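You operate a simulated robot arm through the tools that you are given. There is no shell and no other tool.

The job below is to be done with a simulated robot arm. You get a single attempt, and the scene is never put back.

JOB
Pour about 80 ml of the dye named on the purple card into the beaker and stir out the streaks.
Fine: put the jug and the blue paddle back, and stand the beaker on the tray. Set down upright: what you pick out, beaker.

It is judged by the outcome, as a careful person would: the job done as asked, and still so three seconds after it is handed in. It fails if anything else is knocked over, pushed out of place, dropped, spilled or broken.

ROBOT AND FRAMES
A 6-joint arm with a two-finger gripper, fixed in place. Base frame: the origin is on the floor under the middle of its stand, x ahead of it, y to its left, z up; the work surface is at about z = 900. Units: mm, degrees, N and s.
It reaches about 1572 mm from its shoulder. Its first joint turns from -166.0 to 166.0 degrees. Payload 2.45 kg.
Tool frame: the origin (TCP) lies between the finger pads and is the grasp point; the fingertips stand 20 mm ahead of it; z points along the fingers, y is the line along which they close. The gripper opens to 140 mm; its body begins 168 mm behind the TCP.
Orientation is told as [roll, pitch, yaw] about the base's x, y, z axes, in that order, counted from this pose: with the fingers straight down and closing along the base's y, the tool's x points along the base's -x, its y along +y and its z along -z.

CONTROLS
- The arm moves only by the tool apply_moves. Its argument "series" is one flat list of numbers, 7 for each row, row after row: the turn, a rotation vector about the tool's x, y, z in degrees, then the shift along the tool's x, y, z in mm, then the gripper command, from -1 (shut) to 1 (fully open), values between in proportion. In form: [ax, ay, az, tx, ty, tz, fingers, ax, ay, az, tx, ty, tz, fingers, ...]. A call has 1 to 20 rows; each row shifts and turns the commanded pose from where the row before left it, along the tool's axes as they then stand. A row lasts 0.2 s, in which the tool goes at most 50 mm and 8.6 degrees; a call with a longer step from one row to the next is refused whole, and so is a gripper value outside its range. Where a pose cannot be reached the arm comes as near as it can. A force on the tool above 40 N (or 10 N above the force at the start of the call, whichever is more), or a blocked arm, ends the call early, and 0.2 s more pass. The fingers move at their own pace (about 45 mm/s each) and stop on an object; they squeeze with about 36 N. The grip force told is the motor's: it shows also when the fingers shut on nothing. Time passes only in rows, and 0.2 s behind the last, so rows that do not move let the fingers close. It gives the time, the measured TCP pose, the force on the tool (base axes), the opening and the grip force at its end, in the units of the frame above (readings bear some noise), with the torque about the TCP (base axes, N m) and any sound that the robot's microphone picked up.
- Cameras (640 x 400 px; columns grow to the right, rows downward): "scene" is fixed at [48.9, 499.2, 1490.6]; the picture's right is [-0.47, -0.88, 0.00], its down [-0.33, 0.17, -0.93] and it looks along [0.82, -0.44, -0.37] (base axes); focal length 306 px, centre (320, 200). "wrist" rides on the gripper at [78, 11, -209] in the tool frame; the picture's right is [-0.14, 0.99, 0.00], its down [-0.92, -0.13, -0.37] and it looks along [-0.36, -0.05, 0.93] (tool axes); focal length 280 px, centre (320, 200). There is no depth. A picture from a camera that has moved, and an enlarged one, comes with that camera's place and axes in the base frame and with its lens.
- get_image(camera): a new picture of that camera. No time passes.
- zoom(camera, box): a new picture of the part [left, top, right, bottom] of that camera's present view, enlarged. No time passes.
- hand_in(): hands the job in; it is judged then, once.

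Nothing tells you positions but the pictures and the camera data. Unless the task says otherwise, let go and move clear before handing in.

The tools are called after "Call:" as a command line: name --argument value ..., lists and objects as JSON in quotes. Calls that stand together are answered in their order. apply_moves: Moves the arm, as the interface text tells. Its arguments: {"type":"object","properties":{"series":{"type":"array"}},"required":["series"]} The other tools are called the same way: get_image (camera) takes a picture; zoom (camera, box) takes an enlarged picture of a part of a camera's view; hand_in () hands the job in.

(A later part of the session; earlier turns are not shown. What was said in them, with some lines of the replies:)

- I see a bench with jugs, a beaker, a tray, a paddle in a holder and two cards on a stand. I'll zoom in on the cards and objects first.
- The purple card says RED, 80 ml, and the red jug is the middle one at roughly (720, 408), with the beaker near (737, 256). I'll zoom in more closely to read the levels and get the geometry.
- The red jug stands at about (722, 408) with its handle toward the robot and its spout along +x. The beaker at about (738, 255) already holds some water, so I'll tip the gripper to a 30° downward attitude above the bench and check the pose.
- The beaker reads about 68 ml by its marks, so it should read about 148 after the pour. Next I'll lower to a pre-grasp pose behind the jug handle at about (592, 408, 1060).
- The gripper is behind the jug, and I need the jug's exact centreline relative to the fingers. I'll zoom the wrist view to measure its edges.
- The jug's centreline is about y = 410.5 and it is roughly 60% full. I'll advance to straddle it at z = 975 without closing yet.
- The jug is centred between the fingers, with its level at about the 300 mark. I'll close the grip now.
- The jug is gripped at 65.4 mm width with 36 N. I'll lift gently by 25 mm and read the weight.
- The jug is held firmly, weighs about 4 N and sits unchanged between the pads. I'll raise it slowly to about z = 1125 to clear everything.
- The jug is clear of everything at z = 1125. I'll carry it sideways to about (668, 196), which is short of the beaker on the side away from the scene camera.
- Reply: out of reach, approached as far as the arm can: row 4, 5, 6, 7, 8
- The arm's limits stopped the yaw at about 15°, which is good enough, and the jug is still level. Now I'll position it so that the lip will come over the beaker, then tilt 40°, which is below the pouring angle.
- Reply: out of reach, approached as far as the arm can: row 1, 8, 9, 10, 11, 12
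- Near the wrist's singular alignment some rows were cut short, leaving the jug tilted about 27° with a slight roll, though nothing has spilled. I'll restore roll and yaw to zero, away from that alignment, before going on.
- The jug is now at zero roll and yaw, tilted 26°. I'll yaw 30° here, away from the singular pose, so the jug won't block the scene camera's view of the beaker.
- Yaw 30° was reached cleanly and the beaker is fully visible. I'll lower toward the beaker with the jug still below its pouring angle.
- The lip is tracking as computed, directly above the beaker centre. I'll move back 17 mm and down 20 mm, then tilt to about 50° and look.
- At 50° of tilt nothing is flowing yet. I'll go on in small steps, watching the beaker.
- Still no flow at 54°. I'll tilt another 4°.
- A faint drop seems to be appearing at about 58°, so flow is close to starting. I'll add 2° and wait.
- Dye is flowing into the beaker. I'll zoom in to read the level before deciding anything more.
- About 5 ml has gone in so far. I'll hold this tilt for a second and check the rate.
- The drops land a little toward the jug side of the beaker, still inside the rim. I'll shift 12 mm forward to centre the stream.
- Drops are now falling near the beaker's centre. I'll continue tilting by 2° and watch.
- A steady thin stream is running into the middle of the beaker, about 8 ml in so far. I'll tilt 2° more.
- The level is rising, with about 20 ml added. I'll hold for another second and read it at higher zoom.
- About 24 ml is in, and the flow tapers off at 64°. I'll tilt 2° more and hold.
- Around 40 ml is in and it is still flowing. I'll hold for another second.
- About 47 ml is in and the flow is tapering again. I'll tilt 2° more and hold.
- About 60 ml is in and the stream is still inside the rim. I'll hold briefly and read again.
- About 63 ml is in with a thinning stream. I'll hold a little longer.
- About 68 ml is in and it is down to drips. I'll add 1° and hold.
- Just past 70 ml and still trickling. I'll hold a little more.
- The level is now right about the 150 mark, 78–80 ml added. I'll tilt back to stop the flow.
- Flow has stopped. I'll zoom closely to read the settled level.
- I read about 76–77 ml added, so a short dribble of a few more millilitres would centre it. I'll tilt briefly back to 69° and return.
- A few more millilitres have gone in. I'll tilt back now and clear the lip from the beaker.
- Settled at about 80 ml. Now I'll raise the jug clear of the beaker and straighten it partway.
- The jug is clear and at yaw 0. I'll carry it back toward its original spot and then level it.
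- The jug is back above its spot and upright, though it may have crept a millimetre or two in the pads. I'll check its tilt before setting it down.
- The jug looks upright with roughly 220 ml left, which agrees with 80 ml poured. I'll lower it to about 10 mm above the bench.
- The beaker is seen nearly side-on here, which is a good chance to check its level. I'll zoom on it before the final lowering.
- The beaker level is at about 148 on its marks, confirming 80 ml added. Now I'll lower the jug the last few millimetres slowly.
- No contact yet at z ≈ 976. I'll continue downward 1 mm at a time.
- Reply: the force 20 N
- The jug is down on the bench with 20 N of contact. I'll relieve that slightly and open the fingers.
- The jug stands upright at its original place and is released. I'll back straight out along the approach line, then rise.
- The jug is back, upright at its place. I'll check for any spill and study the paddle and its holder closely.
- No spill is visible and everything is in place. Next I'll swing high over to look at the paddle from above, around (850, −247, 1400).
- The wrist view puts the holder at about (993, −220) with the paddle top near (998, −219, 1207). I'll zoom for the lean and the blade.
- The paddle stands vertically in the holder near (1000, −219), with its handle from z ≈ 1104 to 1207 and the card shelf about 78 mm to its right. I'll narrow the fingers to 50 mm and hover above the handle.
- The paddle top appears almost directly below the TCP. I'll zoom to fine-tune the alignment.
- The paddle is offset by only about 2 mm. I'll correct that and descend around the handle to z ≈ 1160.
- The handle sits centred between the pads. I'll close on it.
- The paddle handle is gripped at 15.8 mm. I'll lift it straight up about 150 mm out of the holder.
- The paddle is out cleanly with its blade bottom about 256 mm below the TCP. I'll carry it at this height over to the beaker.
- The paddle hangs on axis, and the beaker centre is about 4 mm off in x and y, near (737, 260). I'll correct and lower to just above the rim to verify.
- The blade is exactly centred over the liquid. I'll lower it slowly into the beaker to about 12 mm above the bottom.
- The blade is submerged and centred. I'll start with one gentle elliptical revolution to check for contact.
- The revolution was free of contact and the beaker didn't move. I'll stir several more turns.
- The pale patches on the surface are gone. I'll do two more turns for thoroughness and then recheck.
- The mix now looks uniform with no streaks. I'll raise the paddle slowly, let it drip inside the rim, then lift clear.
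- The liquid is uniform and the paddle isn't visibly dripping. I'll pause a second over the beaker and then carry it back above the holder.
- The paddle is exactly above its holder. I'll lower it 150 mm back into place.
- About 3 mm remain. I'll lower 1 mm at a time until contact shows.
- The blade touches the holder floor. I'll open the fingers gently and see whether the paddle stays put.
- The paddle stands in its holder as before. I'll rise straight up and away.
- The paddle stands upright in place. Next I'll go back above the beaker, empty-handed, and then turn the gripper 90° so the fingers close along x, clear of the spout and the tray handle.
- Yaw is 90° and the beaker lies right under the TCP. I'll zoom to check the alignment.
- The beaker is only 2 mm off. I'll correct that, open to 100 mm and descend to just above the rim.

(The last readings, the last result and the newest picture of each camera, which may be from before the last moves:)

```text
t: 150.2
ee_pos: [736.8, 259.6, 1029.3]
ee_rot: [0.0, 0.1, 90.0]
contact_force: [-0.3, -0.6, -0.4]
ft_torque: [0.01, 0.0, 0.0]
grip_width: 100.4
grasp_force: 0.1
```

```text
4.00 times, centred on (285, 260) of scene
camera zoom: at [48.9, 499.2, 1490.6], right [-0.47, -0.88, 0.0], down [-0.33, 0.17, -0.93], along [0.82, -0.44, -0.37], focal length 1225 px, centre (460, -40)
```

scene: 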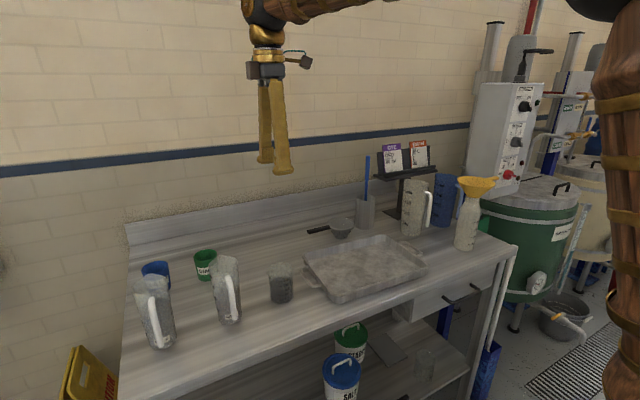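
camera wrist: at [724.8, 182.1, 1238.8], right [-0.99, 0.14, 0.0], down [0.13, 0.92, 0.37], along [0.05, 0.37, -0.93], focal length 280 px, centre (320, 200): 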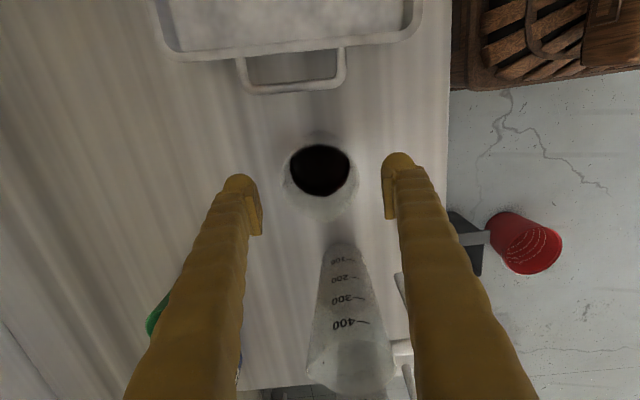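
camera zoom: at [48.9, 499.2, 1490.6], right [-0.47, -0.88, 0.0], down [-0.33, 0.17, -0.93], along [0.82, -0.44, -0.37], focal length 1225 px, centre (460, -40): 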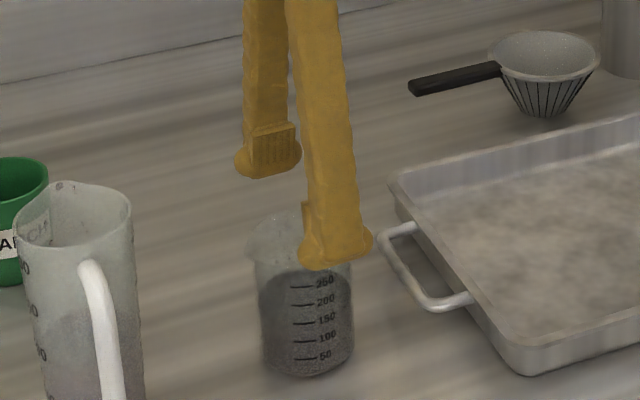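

The fingers straddle the beaker evenly. I'll descend to z ≈ 968 and close gently.

Call:
apply_moves --series '[0, 0, 0, 0, 0, 10, 0.43, 0, 0, 0, 0, 0, 12, 0.43, 0, 0, 0, 0, 0, 12, 0.43, 0, 0, 0, 0, 0, 12, 0.43, 0, 0, 0, 0, 0, 10, 0.43, 0, 0, 0, 0, 0, 5, 0.43, 0, 0, 0, 0, 0, 0, 0.43]'

Call:
zoom --camera "scene" --box '[230, 210, 340, 310]'

Call:
get_image --camera "wrist"

```text
t: 151.8
ee_pos: [736.9, 260.0, 968.3]
ee_rot: [-0.2, 0.0, 90.0]
contact_force: [0.0, -0.3, 0.3]
ft_torque: [-0.02, -0.01, 0.01]
grip_width: 99.7
grasp_force: 0.0
```

```text
4.00 times, centred on (285, 260) of scene
camera zoom: at [48.9, 499.2, 1490.6], right [-0.47, -0.88, 0.0], down [-0.33, 0.17, -0.93], along [0.82, -0.44, -0.37], focal length 1225 px, centre (460, -40)
```

zoom: 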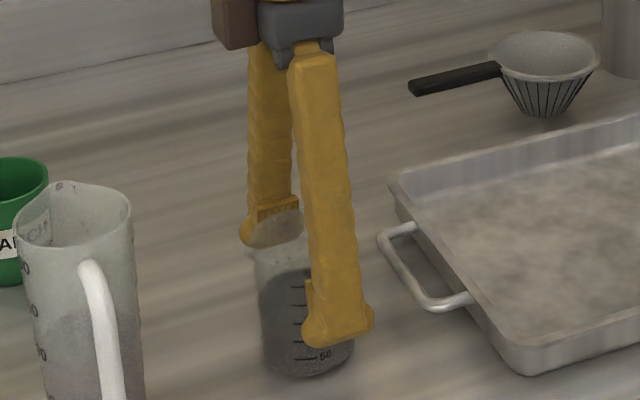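

```text
taken
camera wrist: at [724.9, 182.5, 1178.1], right [-0.99, 0.14, 0.0], down [0.13, 0.92, 0.37], along [0.05, 0.37, -0.93], focal length 280 px, centre (320, 200)
```

wrist: 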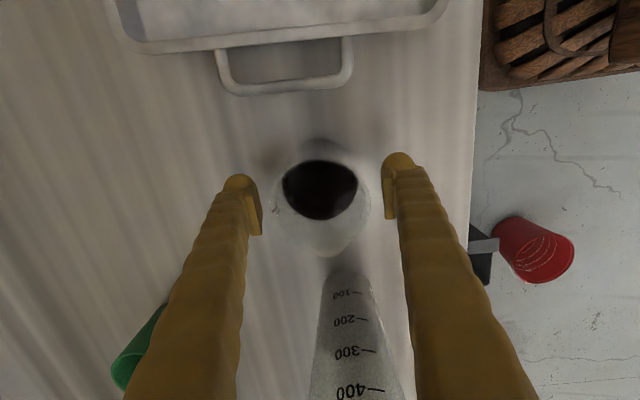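

All clear on both sides. I'll close on the beaker.

Call:
apply_moves --series '[0, 0, 0, 0, 0, 0, 0.1, 0, 0, 0, 0, 0, 0, -0.3, 0, 0, 0, 0, 0, 0, -0.7, 0, 0, 0, 0, 0, 0, -1, 0, 0, 0, 0, 0, 0, -1, 0, 0, 0, 0, 0, 0, -1]'

Call:
get_image --camera "wrist"

Call:
zoom --camera "scene" --box '[230, 210, 340, 310]'

```text
t: 153.2
ee_pos: [735.4, 260.1, 969.7]
ee_rot: [0.0, 0.0, 90.0]
contact_force: [-0.9, 1.1, 2.7]
ft_torque: [0.01, -0.01, 0.06]
grip_width: 72.0
grasp_force: 36.2
```

```text
taken
camera wrist: at [724.9, 182.5, 1178.2], right [-0.99, 0.14, 0.0], down [0.13, 0.92, 0.37], along [0.05, 0.37, -0.93], focal length 280 px, centre (320, 200)
```

wrist: 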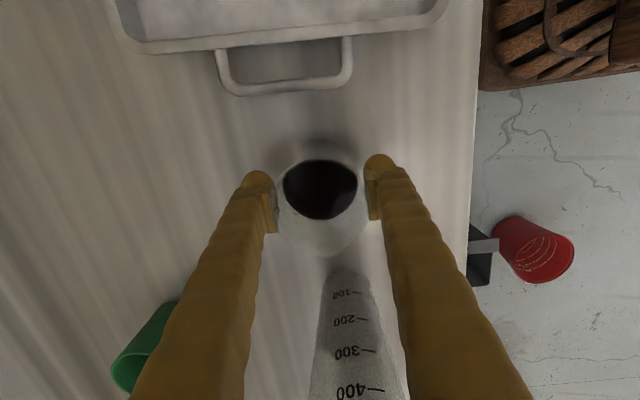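

```text
4.00 times, centred on (285, 260) of scene
camera zoom: at [48.9, 499.2, 1490.6], right [-0.47, -0.88, 0.0], down [-0.33, 0.17, -0.93], along [0.82, -0.44, -0.37], focal length 1225 px, centre (460, -40)
```

zoom: 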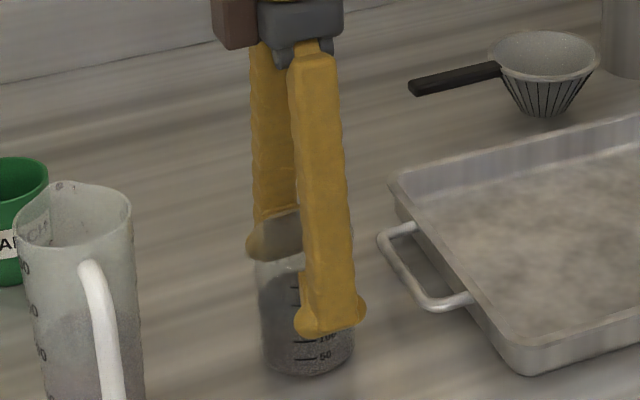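

The beaker is gripped at 72 mm. I'll lift it slowly by 85 mm.

Call:
apply_moves --series '[0, 0, 0, 0, 0, -2, -1, 0, 0, 0, 0, 0, -4, -1, 0, 0, 0, 0, 0, -6, -1, 0, 0, 0, 0, 0, -8, -1, 0, 0, 0, 0, 0, -10, -1, 0, 0, 0, 0, 0, -10, -1, 0, 0, 0, 0, 0, -10, -1, 0, 0, 0, 0, 0, -10, -1, 0, 0, 0, 0, 0, -10, -1, 0, 0, 0, 0, 0, -8, -1, 0, 0, 0, 0, 0, -5, -1, 0, 0, 0, 0, 0, -2, -1, 0, 0, 0, 0, 0, 0, -1]'

Call:
get_image --camera "wrist"

Call:
zoom --camera "scene" --box '[230, 190, 340, 310]'

```text
t: 156.0
ee_pos: [735.9, 259.9, 1053.8]
ee_rot: [-0.1, -0.1, 89.9]
contact_force: [0.0, -0.2, -1.0]
ft_torque: [-0.03, 0.03, 0.0]
grip_width: 71.6
grasp_force: 35.9
```

```text
taken
camera wrist: at [724.8, 181.9, 1263.2], right [-0.99, 0.14, 0.0], down [0.13, 0.92, 0.37], along [0.05, 0.37, -0.93], focal length 280 px, centre (320, 200)
```

wrist: 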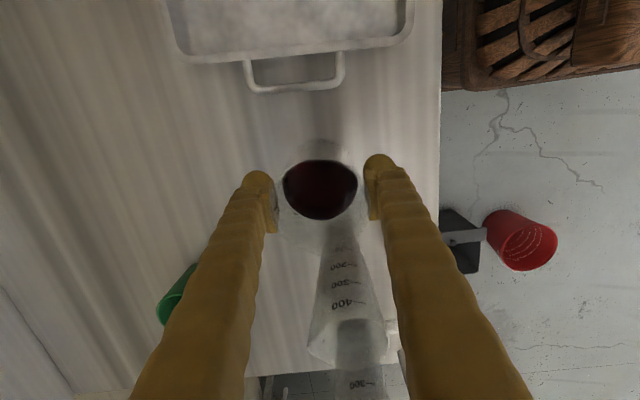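

```text
3.33 times, centred on (285, 250) of scene
camera zoom: at [48.9, 499.2, 1490.6], right [-0.47, -0.88, 0.0], down [-0.33, 0.17, -0.93], along [0.82, -0.44, -0.37], focal length 1021 px, centre (437, 33)
```

zoom: 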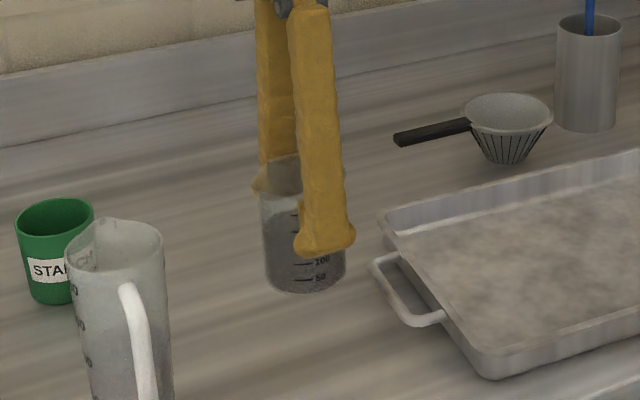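

The beaker hangs upright. I'll carry it smoothly toward the tray along −y.

Call:
apply_moves --series '[0, 0, 0, 3, 0, 0, -1, 0, 0, 0, 6, 0, 0, -1, 0, 0, 0, 9, 0, 0, -1, 0, 0, 0, 12, 0, 0, -1, 0, 0, 0, 12, 0, 0, -1, 0, 0, 0, 12, 0, 0, -1, 0, 0, 0, 12, 0, 0, -1, 0, 0, 0, 12, 0, 0, -1, 0, 0, 0, 12, 0, 0, -1, 0, 0, 0, 12, 0, 0, -1, 0, 0, 0, 12, 0, 0, -1, 0, 0, 0, 12, 0, 0, -1, 0, 0, 0, 12, 0, 0, -1, 0, 0, 0, 12, 0, 0, -1, 0, 0, 0, 12, 0, 0, -1, 0, 0, 0, 9, 0, 0, -1, 0, 0, 0, 6, 0, 0, -1, 0, 0, 0, 3, 0, 0, -1, 0, 0, 0, 0, 0, 0, -1]'

Call:
apply_moves --series '[0, 0, 0, 3, 0, 0, -1, 0, 0, 0, 6, 0, 0, -1, 0, 0, 0, 9, 0, 0, -1, 0, 0, 0, 12, 0, 0, -1, 0, 0, 0, 12, 0, 0, -1, 0, 0, 0, 12, 0, 0, -1, 0, 0, 0, 12, 0, 0, -1, 0, 0, 0, 12, 0, 0, -1, 0, 0, 0, 10, 0, 0, -1, 0, 0, 0, 8, 0, 0, -1, 0, 0, 0, 4, 0, 0, -1, 0, 0, 0, 0, 0, 0, -1]'

Call:
get_image --camera "wrist"

Call:
get_image --camera "scene"

```text
t: 160.0
ee_pos: [736.7, 78.7, 1054.3]
ee_rot: [-0.1, 0.1, 90.0]
contact_force: [0.2, 0.2, -2.8]
ft_torque: [0.06, -0.01, 0.0]
grip_width: 71.2
grasp_force: 36.0
```

```text
t: 162.6
ee_pos: [736.4, -19.6, 1053.3]
ee_rot: [0.0, 0.0, 90.0]
contact_force: [1.0, -0.5, -2.0]
ft_torque: [0.01, 0.0, -0.01]
grip_width: 71.0
grasp_force: 35.9
```

```text
taken
camera wrist: at [724.8, -98.0, 1263.0], right [-0.99, 0.14, 0.0], down [0.13, 0.92, 0.37], along [0.05, 0.37, -0.93], focal length 280 px, centre (320, 200)
```

wrist: 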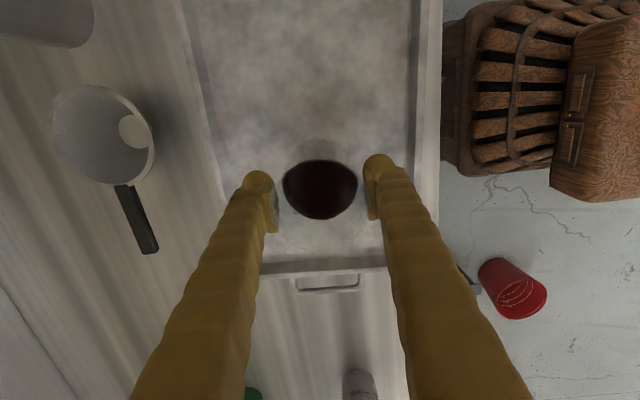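

```text
taken
```

scene: 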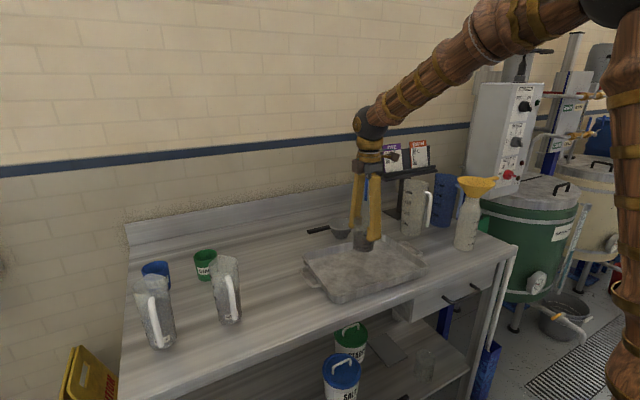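

The beaker is upright above the middle of the tray. I'll lower it, slowing near the tray floor.

Call:
apply_moves --series '[0, 0, 0, 0, 0, 3, -1, 0, 0, 0, 0, 0, 6, -1, 0, 0, 0, 0, 0, 8, -1, 0, 0, 0, 0, 0, 8, -1, 0, 0, 0, 0, 0, 8, -1, 0, 0, 0, 0, 0, 8, -1, 0, 0, 0, 0, 0, 8, -1, 0, 0, 0, 0, 0, 6, -1, 0, 0, 0, 0, 0, 4, -1, 0, 0, 0, 0, 0, 2, -1, 0, 0, 0, 0, 0, 0, -1]'

Call:
zoom --camera "scene" --box '[300, 190, 430, 310]'

Call:
get_image --camera "wrist"

```text
t: 165.0
ee_pos: [736.6, -20.5, 992.9]
ee_rot: [-0.1, 0.0, 90.1]
contact_force: [-0.2, -0.4, -1.1]
ft_torque: [0.0, 0.0, -0.02]
grip_width: 71.0
grasp_force: 36.5
```

```text
3.33 times, centred on (365, 250) of scene
camera zoom: at [48.9, 499.2, 1490.6], right [-0.47, -0.88, 0.0], down [-0.33, 0.17, -0.93], along [0.82, -0.44, -0.37], focal length 1021 px, centre (170, 33)
```

zoom: 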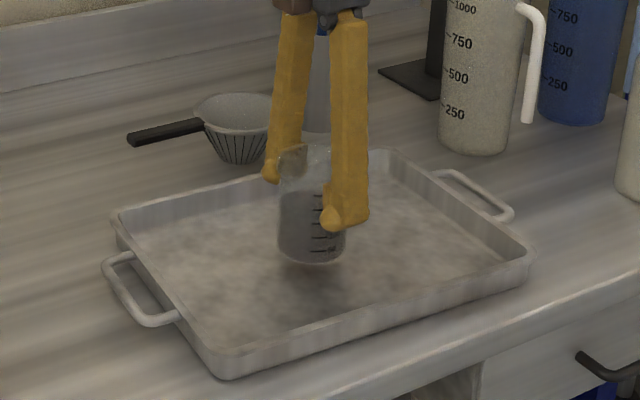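

```text
taken
camera wrist: at [725.3, -98.2, 1201.9], right [-0.99, 0.14, 0.0], down [0.13, 0.92, 0.37], along [0.05, 0.37, -0.93], focal length 280 px, centre (320, 200)
```

wrist: 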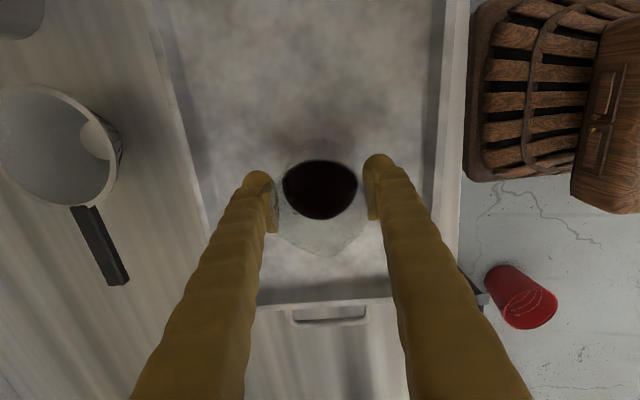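

The beaker is well inside the tray. I'll lower the remaining distance carefully.

Call:
apply_moves --series '[0, 0, 0, 0, 0, 3, -1, 0, 0, 0, 0, 0, 3, -1, 0, 0, 0, 0, 0, 3, -1, 0, 0, 0, 0, 0, 2, -1, 0, 0, 0, 0, 0, 1, -1, 0, 0, 0, 0, 0, 0, -1]'

Call:
apply_moves --series '[0, 0, 0, 0, 0, 1, -1, 0, 0, 0, 0, 0, 1, -1, 0, 0, 0, 0, 0, 0, -1]'

Call:
apply_moves --series '[0, 0, 0, 0, 0, 1, -1, 0, 0, 0, 0, 0, 1, -1, 0, 0, 0, 0, 0, 0, -1]'

```text
t: 166.4
ee_pos: [736.5, -20.9, 981.3]
ee_rot: [0.0, -0.1, 90.0]
contact_force: [0.2, 0.1, -1.4]
ft_torque: [-0.01, 0.0, -0.01]
grip_width: 71.0
grasp_force: 35.9
```

```text
t: 167.2
ee_pos: [736.1, -20.1, 980.0]
ee_rot: [-0.1, 0.0, 90.0]
contact_force: [-0.1, -0.1, -0.6]
ft_torque: [0.0, 0.0, 0.03]
grip_width: 70.9
grasp_force: 36.2
```

```text
t: 168.0
ee_pos: [736.7, -21.0, 977.7]
ee_rot: [-0.1, 0.0, 90.0]
contact_force: [-0.8, 0.6, -1.5]
ft_torque: [0.02, -0.04, 0.0]
grip_width: 70.9
grasp_force: 36.3
```

Call:
apply_moves --series '[0, 0, 0, 0, 0, 1, -1, 0, 0, 0, 0, 0, 1, -1, 0, 0, 0, 0, 0, 0, -1]'

Call:
apply_moves --series '[0, 0, 0, 0, 0, 1, -1, 0, 0, 0, 0, 0, 0, -1]'

Call:
apply_moves --series '[0, 0, 0, 0, 0, 1, -1, 0, 0, 0, 0, 0, 0, -1]'

Call:
zoom --camera "scene" --box '[320, 210, 410, 290]'

```text
t: 168.8
ee_pos: [736.3, -21.2, 974.0]
ee_rot: [0.0, -0.1, 90.0]
contact_force: [0.2, 0.3, -2.2]
ft_torque: [-0.04, 0.01, 0.0]
grip_width: 70.9
grasp_force: 36.1
```

```text
t: 169.4
ee_pos: [736.5, -20.3, 973.5]
ee_rot: [-0.2, 0.0, 90.0]
contact_force: [-0.6, 0.0, -0.9]
ft_torque: [0.02, -0.01, -0.03]
grip_width: 71.0
grasp_force: 35.6
```

```text
t: 170.0
ee_pos: [736.3, -20.4, 972.5]
ee_rot: [0.0, 0.0, 90.0]
contact_force: [-0.6, -0.9, -0.3]
ft_torque: [0.03, 0.02, 0.03]
grip_width: 70.9
grasp_force: 36.2
```

```text
5.00 times, centred on (365, 250) of scene
camera zoom: at [48.9, 499.2, 1490.6], right [-0.47, -0.88, 0.0], down [-0.33, 0.17, -0.93], along [0.82, -0.44, -0.37], focal length 1531 px, centre (95, -50)
```

zoom: 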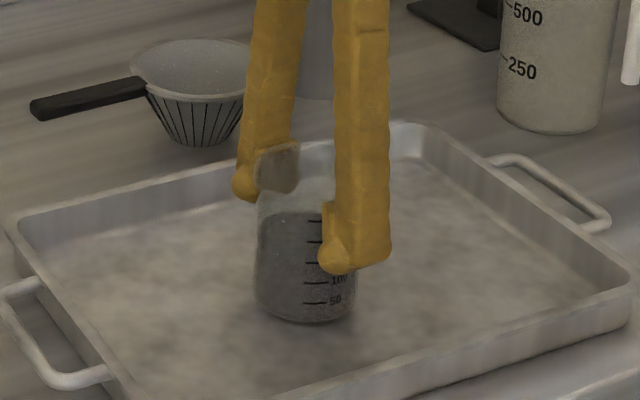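

The beaker is nearly on the tray floor with no contact reading yet. I'll continue 1 mm at a time.

Call:
apply_moves --series '[0, 0, 0, 0, 0, 1, -1, 0, 0, 0, 0, 0, 0, -1]'

Call:
apply_moves --series '[0, 0, 0, 0, 0, 0.7, -1, 0, 0, 0, 0, 0, 0, -1]'

```text
t: 170.6
ee_pos: [735.9, -20.7, 972.9]
ee_rot: [-0.2, 0.0, 90.0]
contact_force: [-5.0, 0.0, 19.2]
ft_torque: [0.04, 0.33, 0.1]
grip_width: 70.9
grasp_force: 35.5
```

```text
t: 171.2
ee_pos: [737.6, -20.7, 971.6]
ee_rot: [-0.2, 0.0, 89.9]
contact_force: [-3.8, 0.9, 32.1]
ft_torque: [-0.02, -0.02, 0.16]
grip_width: 71.0
grasp_force: 36.3
```

Contact is firm at 32 N. I'll relieve about 1 mm and release gently.

Call:
apply_moves --series '[0, 0, 0, 0, 0, -0.7, -1, 0, 0, 0, 0, 0, -0.5, -1, 0, 0, 0, 0, 0, 0, -1]'

Call:
apply_moves --series '[0, 0, 0, 0, 0, 0, 0.1, 0, 0, 0, 0, 0, 0, 0.25, 0, 0, 0, 0, 0, 0, 0.43, 0, 0, 0, 0, 0, 0, 0.43, 0, 0, 0, 0, 0, 0, 0.43]'

Call:
zoom --camera "scene" --box '[320, 210, 410, 290]'

Call:
get_image --camera "wrist"

```text
t: 172.0
ee_pos: [737.6, -20.9, 971.1]
ee_rot: [-0.1, 0.0, 90.0]
contact_force: [4.8, -1.1, 13.5]
ft_torque: [-0.05, -0.39, 0.02]
grip_width: 70.9
grasp_force: 36.6
```

```text
t: 173.2
ee_pos: [735.9, -20.9, 971.8]
ee_rot: [-0.1, 0.0, 90.0]
contact_force: [-0.6, -0.1, 0.1]
ft_torque: [0.0, 0.0, 0.02]
grip_width: 100.0
grasp_force: 0.0
```

```text
5.00 times, centred on (365, 250) of scene
camera zoom: at [48.9, 499.2, 1490.6], right [-0.47, -0.88, 0.0], down [-0.33, 0.17, -0.93], along [0.82, -0.44, -0.37], focal length 1531 px, centre (95, -50)
```

zoom: 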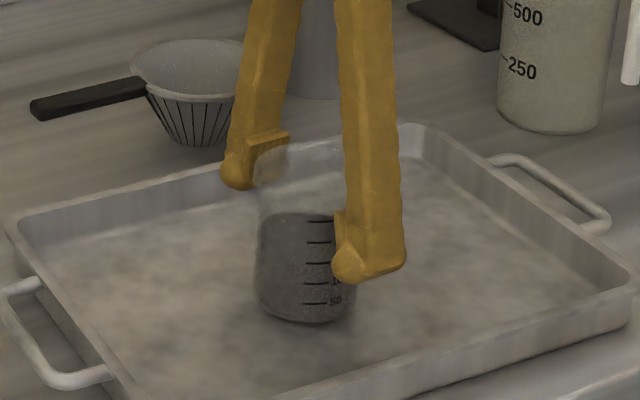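

```text
taken
camera wrist: at [725.3, -98.0, 1181.6], right [-0.99, 0.14, 0.0], down [0.13, 0.92, 0.37], along [0.05, 0.37, -0.93], focal length 280 px, centre (320, 200)
```

wrist: 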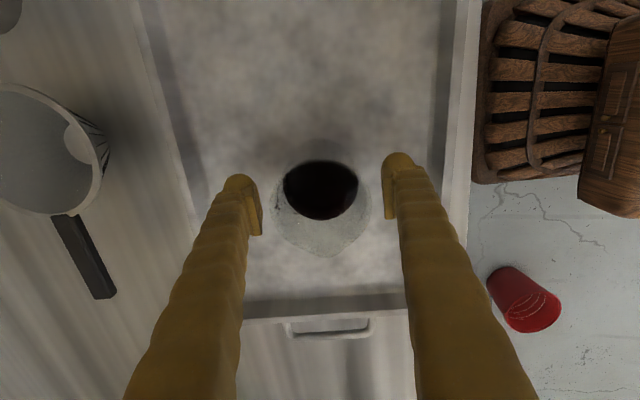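

The beaker stands on the tray, released and upright. I'll rise straight up and clear.

Call:
apply_moves --series '[0, 0, 0, 0, 0, -6, 0.43, 0, 0, 0, 0, 0, -12, 0.43, 0, 0, 0, 0, 0, -18, 0.43, 0, 0, 0, 0, 0, -20, 0.43, 0, 0, 0, 0, 0, -20, 0.43, 0, 0, 0, 0, 0, -20, 0.43, 0, 0, 0, 0, 0, -25, 0.43, 0, 0, 0, 0, 0, -30, 0.43, 0, 0, 0, 0, 0, -30, 0.43, 0, 0, 0, 0, 0, -30, 0.43, 0, 0, 0, 0, 0, -30, 0.43, 0, 0, 0, 0, 0, -30, 0.43, 0, 0, 0, 0, 0, -20, 0.43, 0, 0, 0, 0, 0, -10, 0.43, 0, 0, 0, 0, 0, 0, 0.43]'

Call:
get_image --camera "scene"

Call:
zoom --camera "scene" --box '[330, 220, 400, 280]'

Call:
get_image --camera "wrist"

```text
t: 176.4
ee_pos: [735.0, -22.0, 1273.8]
ee_rot: [0.0, -0.1, 90.0]
contact_force: [0.1, 0.1, 0.0]
ft_torque: [-0.03, 0.01, -0.03]
grip_width: 100.2
grasp_force: 0.0
```

```text
taken
```

scene: 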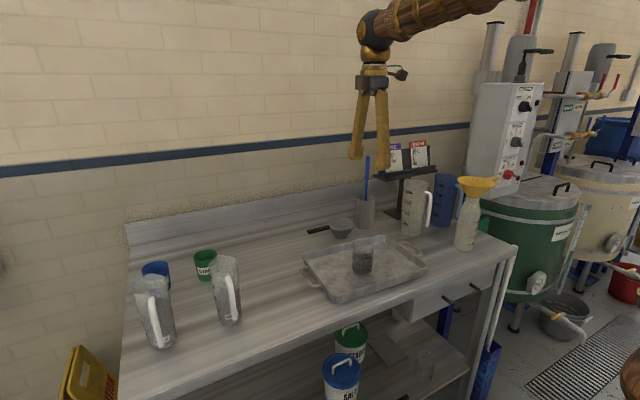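

```text
6.67 times, centred on (365, 250) of scene
camera zoom: at [48.9, 499.2, 1490.6], right [-0.47, -0.88, 0.0], down [-0.33, 0.17, -0.93], along [0.82, -0.44, -0.37], focal length 2042 px, centre (20, -133)
```

zoom: 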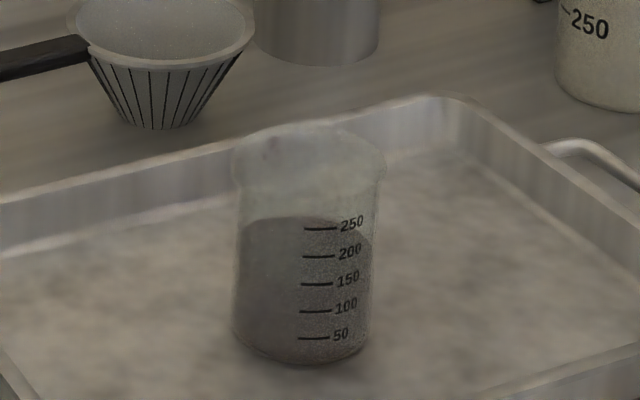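

```text
taken
camera wrist: at [724.5, -98.4, 1483.3], right [-0.99, 0.14, 0.0], down [0.13, 0.92, 0.37], along [0.05, 0.37, -0.93], focal length 280 px, centre (320, 200)
```

wrist: 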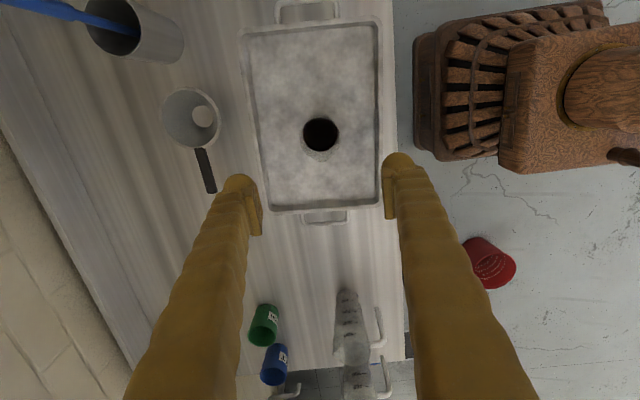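

Everything looks in place. I'll take a last close look at the beaker, the jug and the paddle before handing in.

Call:
zoom --camera "scene" --box '[345, 232, 385, 276]'

Call:
zoom --camera "wrist" --box '[290, 105, 350, 165]'

Call:
zoom --camera "scene" --box '[130, 230, 290, 350]'

Call:
zoom --camera "scene" --box '[320, 140, 500, 260]'

```text
9.09 times, centred on (365, 254) of scene
camera zoom: at [48.9, 499.2, 1490.6], right [-0.47, -0.88, 0.0], down [-0.33, 0.17, -0.93], along [0.82, -0.44, -0.37], focal length 2784 px, centre (-89, -291)
```

zoom: 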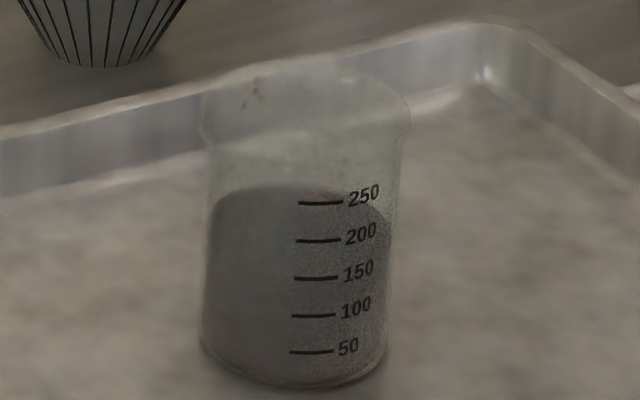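

```text
6.67 times, centred on (320, 135) of wrist
camera zoom: at [724.5, -98.4, 1483.3], right [-0.99, 0.14, 0.0], down [0.13, 0.92, 0.37], along [0.05, 0.37, -0.93], focal length 1869 px, centre (320, 633)
```

zoom: 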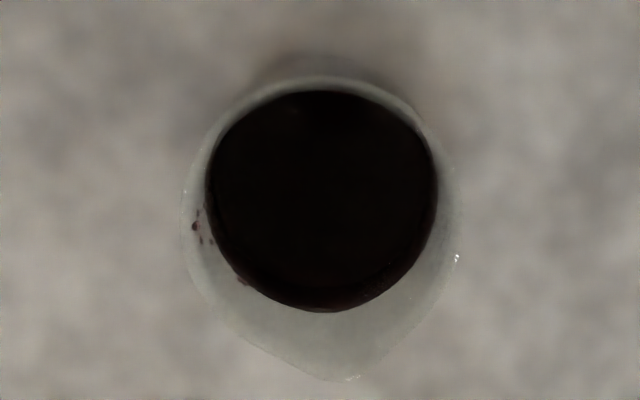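

```text
3.33 times, centred on (210, 290) of scene
camera zoom: at [48.9, 499.2, 1490.6], right [-0.47, -0.88, 0.0], down [-0.33, 0.17, -0.93], along [0.82, -0.44, -0.37], focal length 1021 px, centre (687, -100)
```

zoom: 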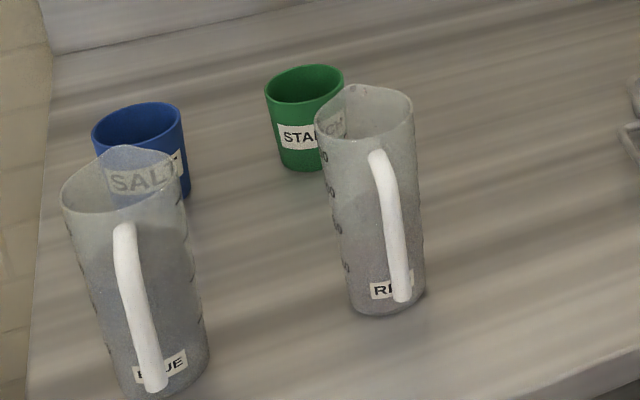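

```text
3.33 times, centred on (410, 200) of scene
camera zoom: at [48.9, 499.2, 1490.6], right [-0.47, -0.88, 0.0], down [-0.33, 0.17, -0.93], along [0.82, -0.44, -0.37], focal length 1021 px, centre (20, 200)
```

zoom: 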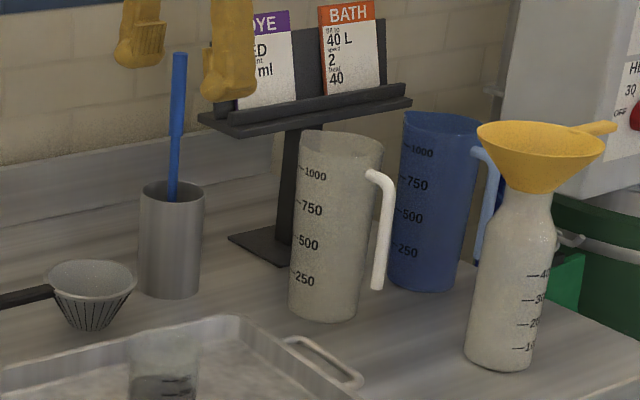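

The red jug is back in place upright, the paddle is in its holder, and the beaker stands upright on the tray with an even, streak-free mix of about 80 ml dye. The arm is clear, so I'm handing in.

Call:
hand_in

```text
The job is handed in.
```

I poured the red dye named on the purple card into the beaker and stirred it until no streaks showed. By the beaker's marks about 80 ml went in, give or take a few millilitres. The level rose from about 68 to about 148.

- **Jug:** the red jug is back at its original spot, upright.
- **Paddle:** the blue paddle is standing in its holder as before.
- **Beaker:** it stands upright near the middle of the tray.

I saw no spills on the bench or tray. Nothing else looked moved, and the arm was clear when I handed in.
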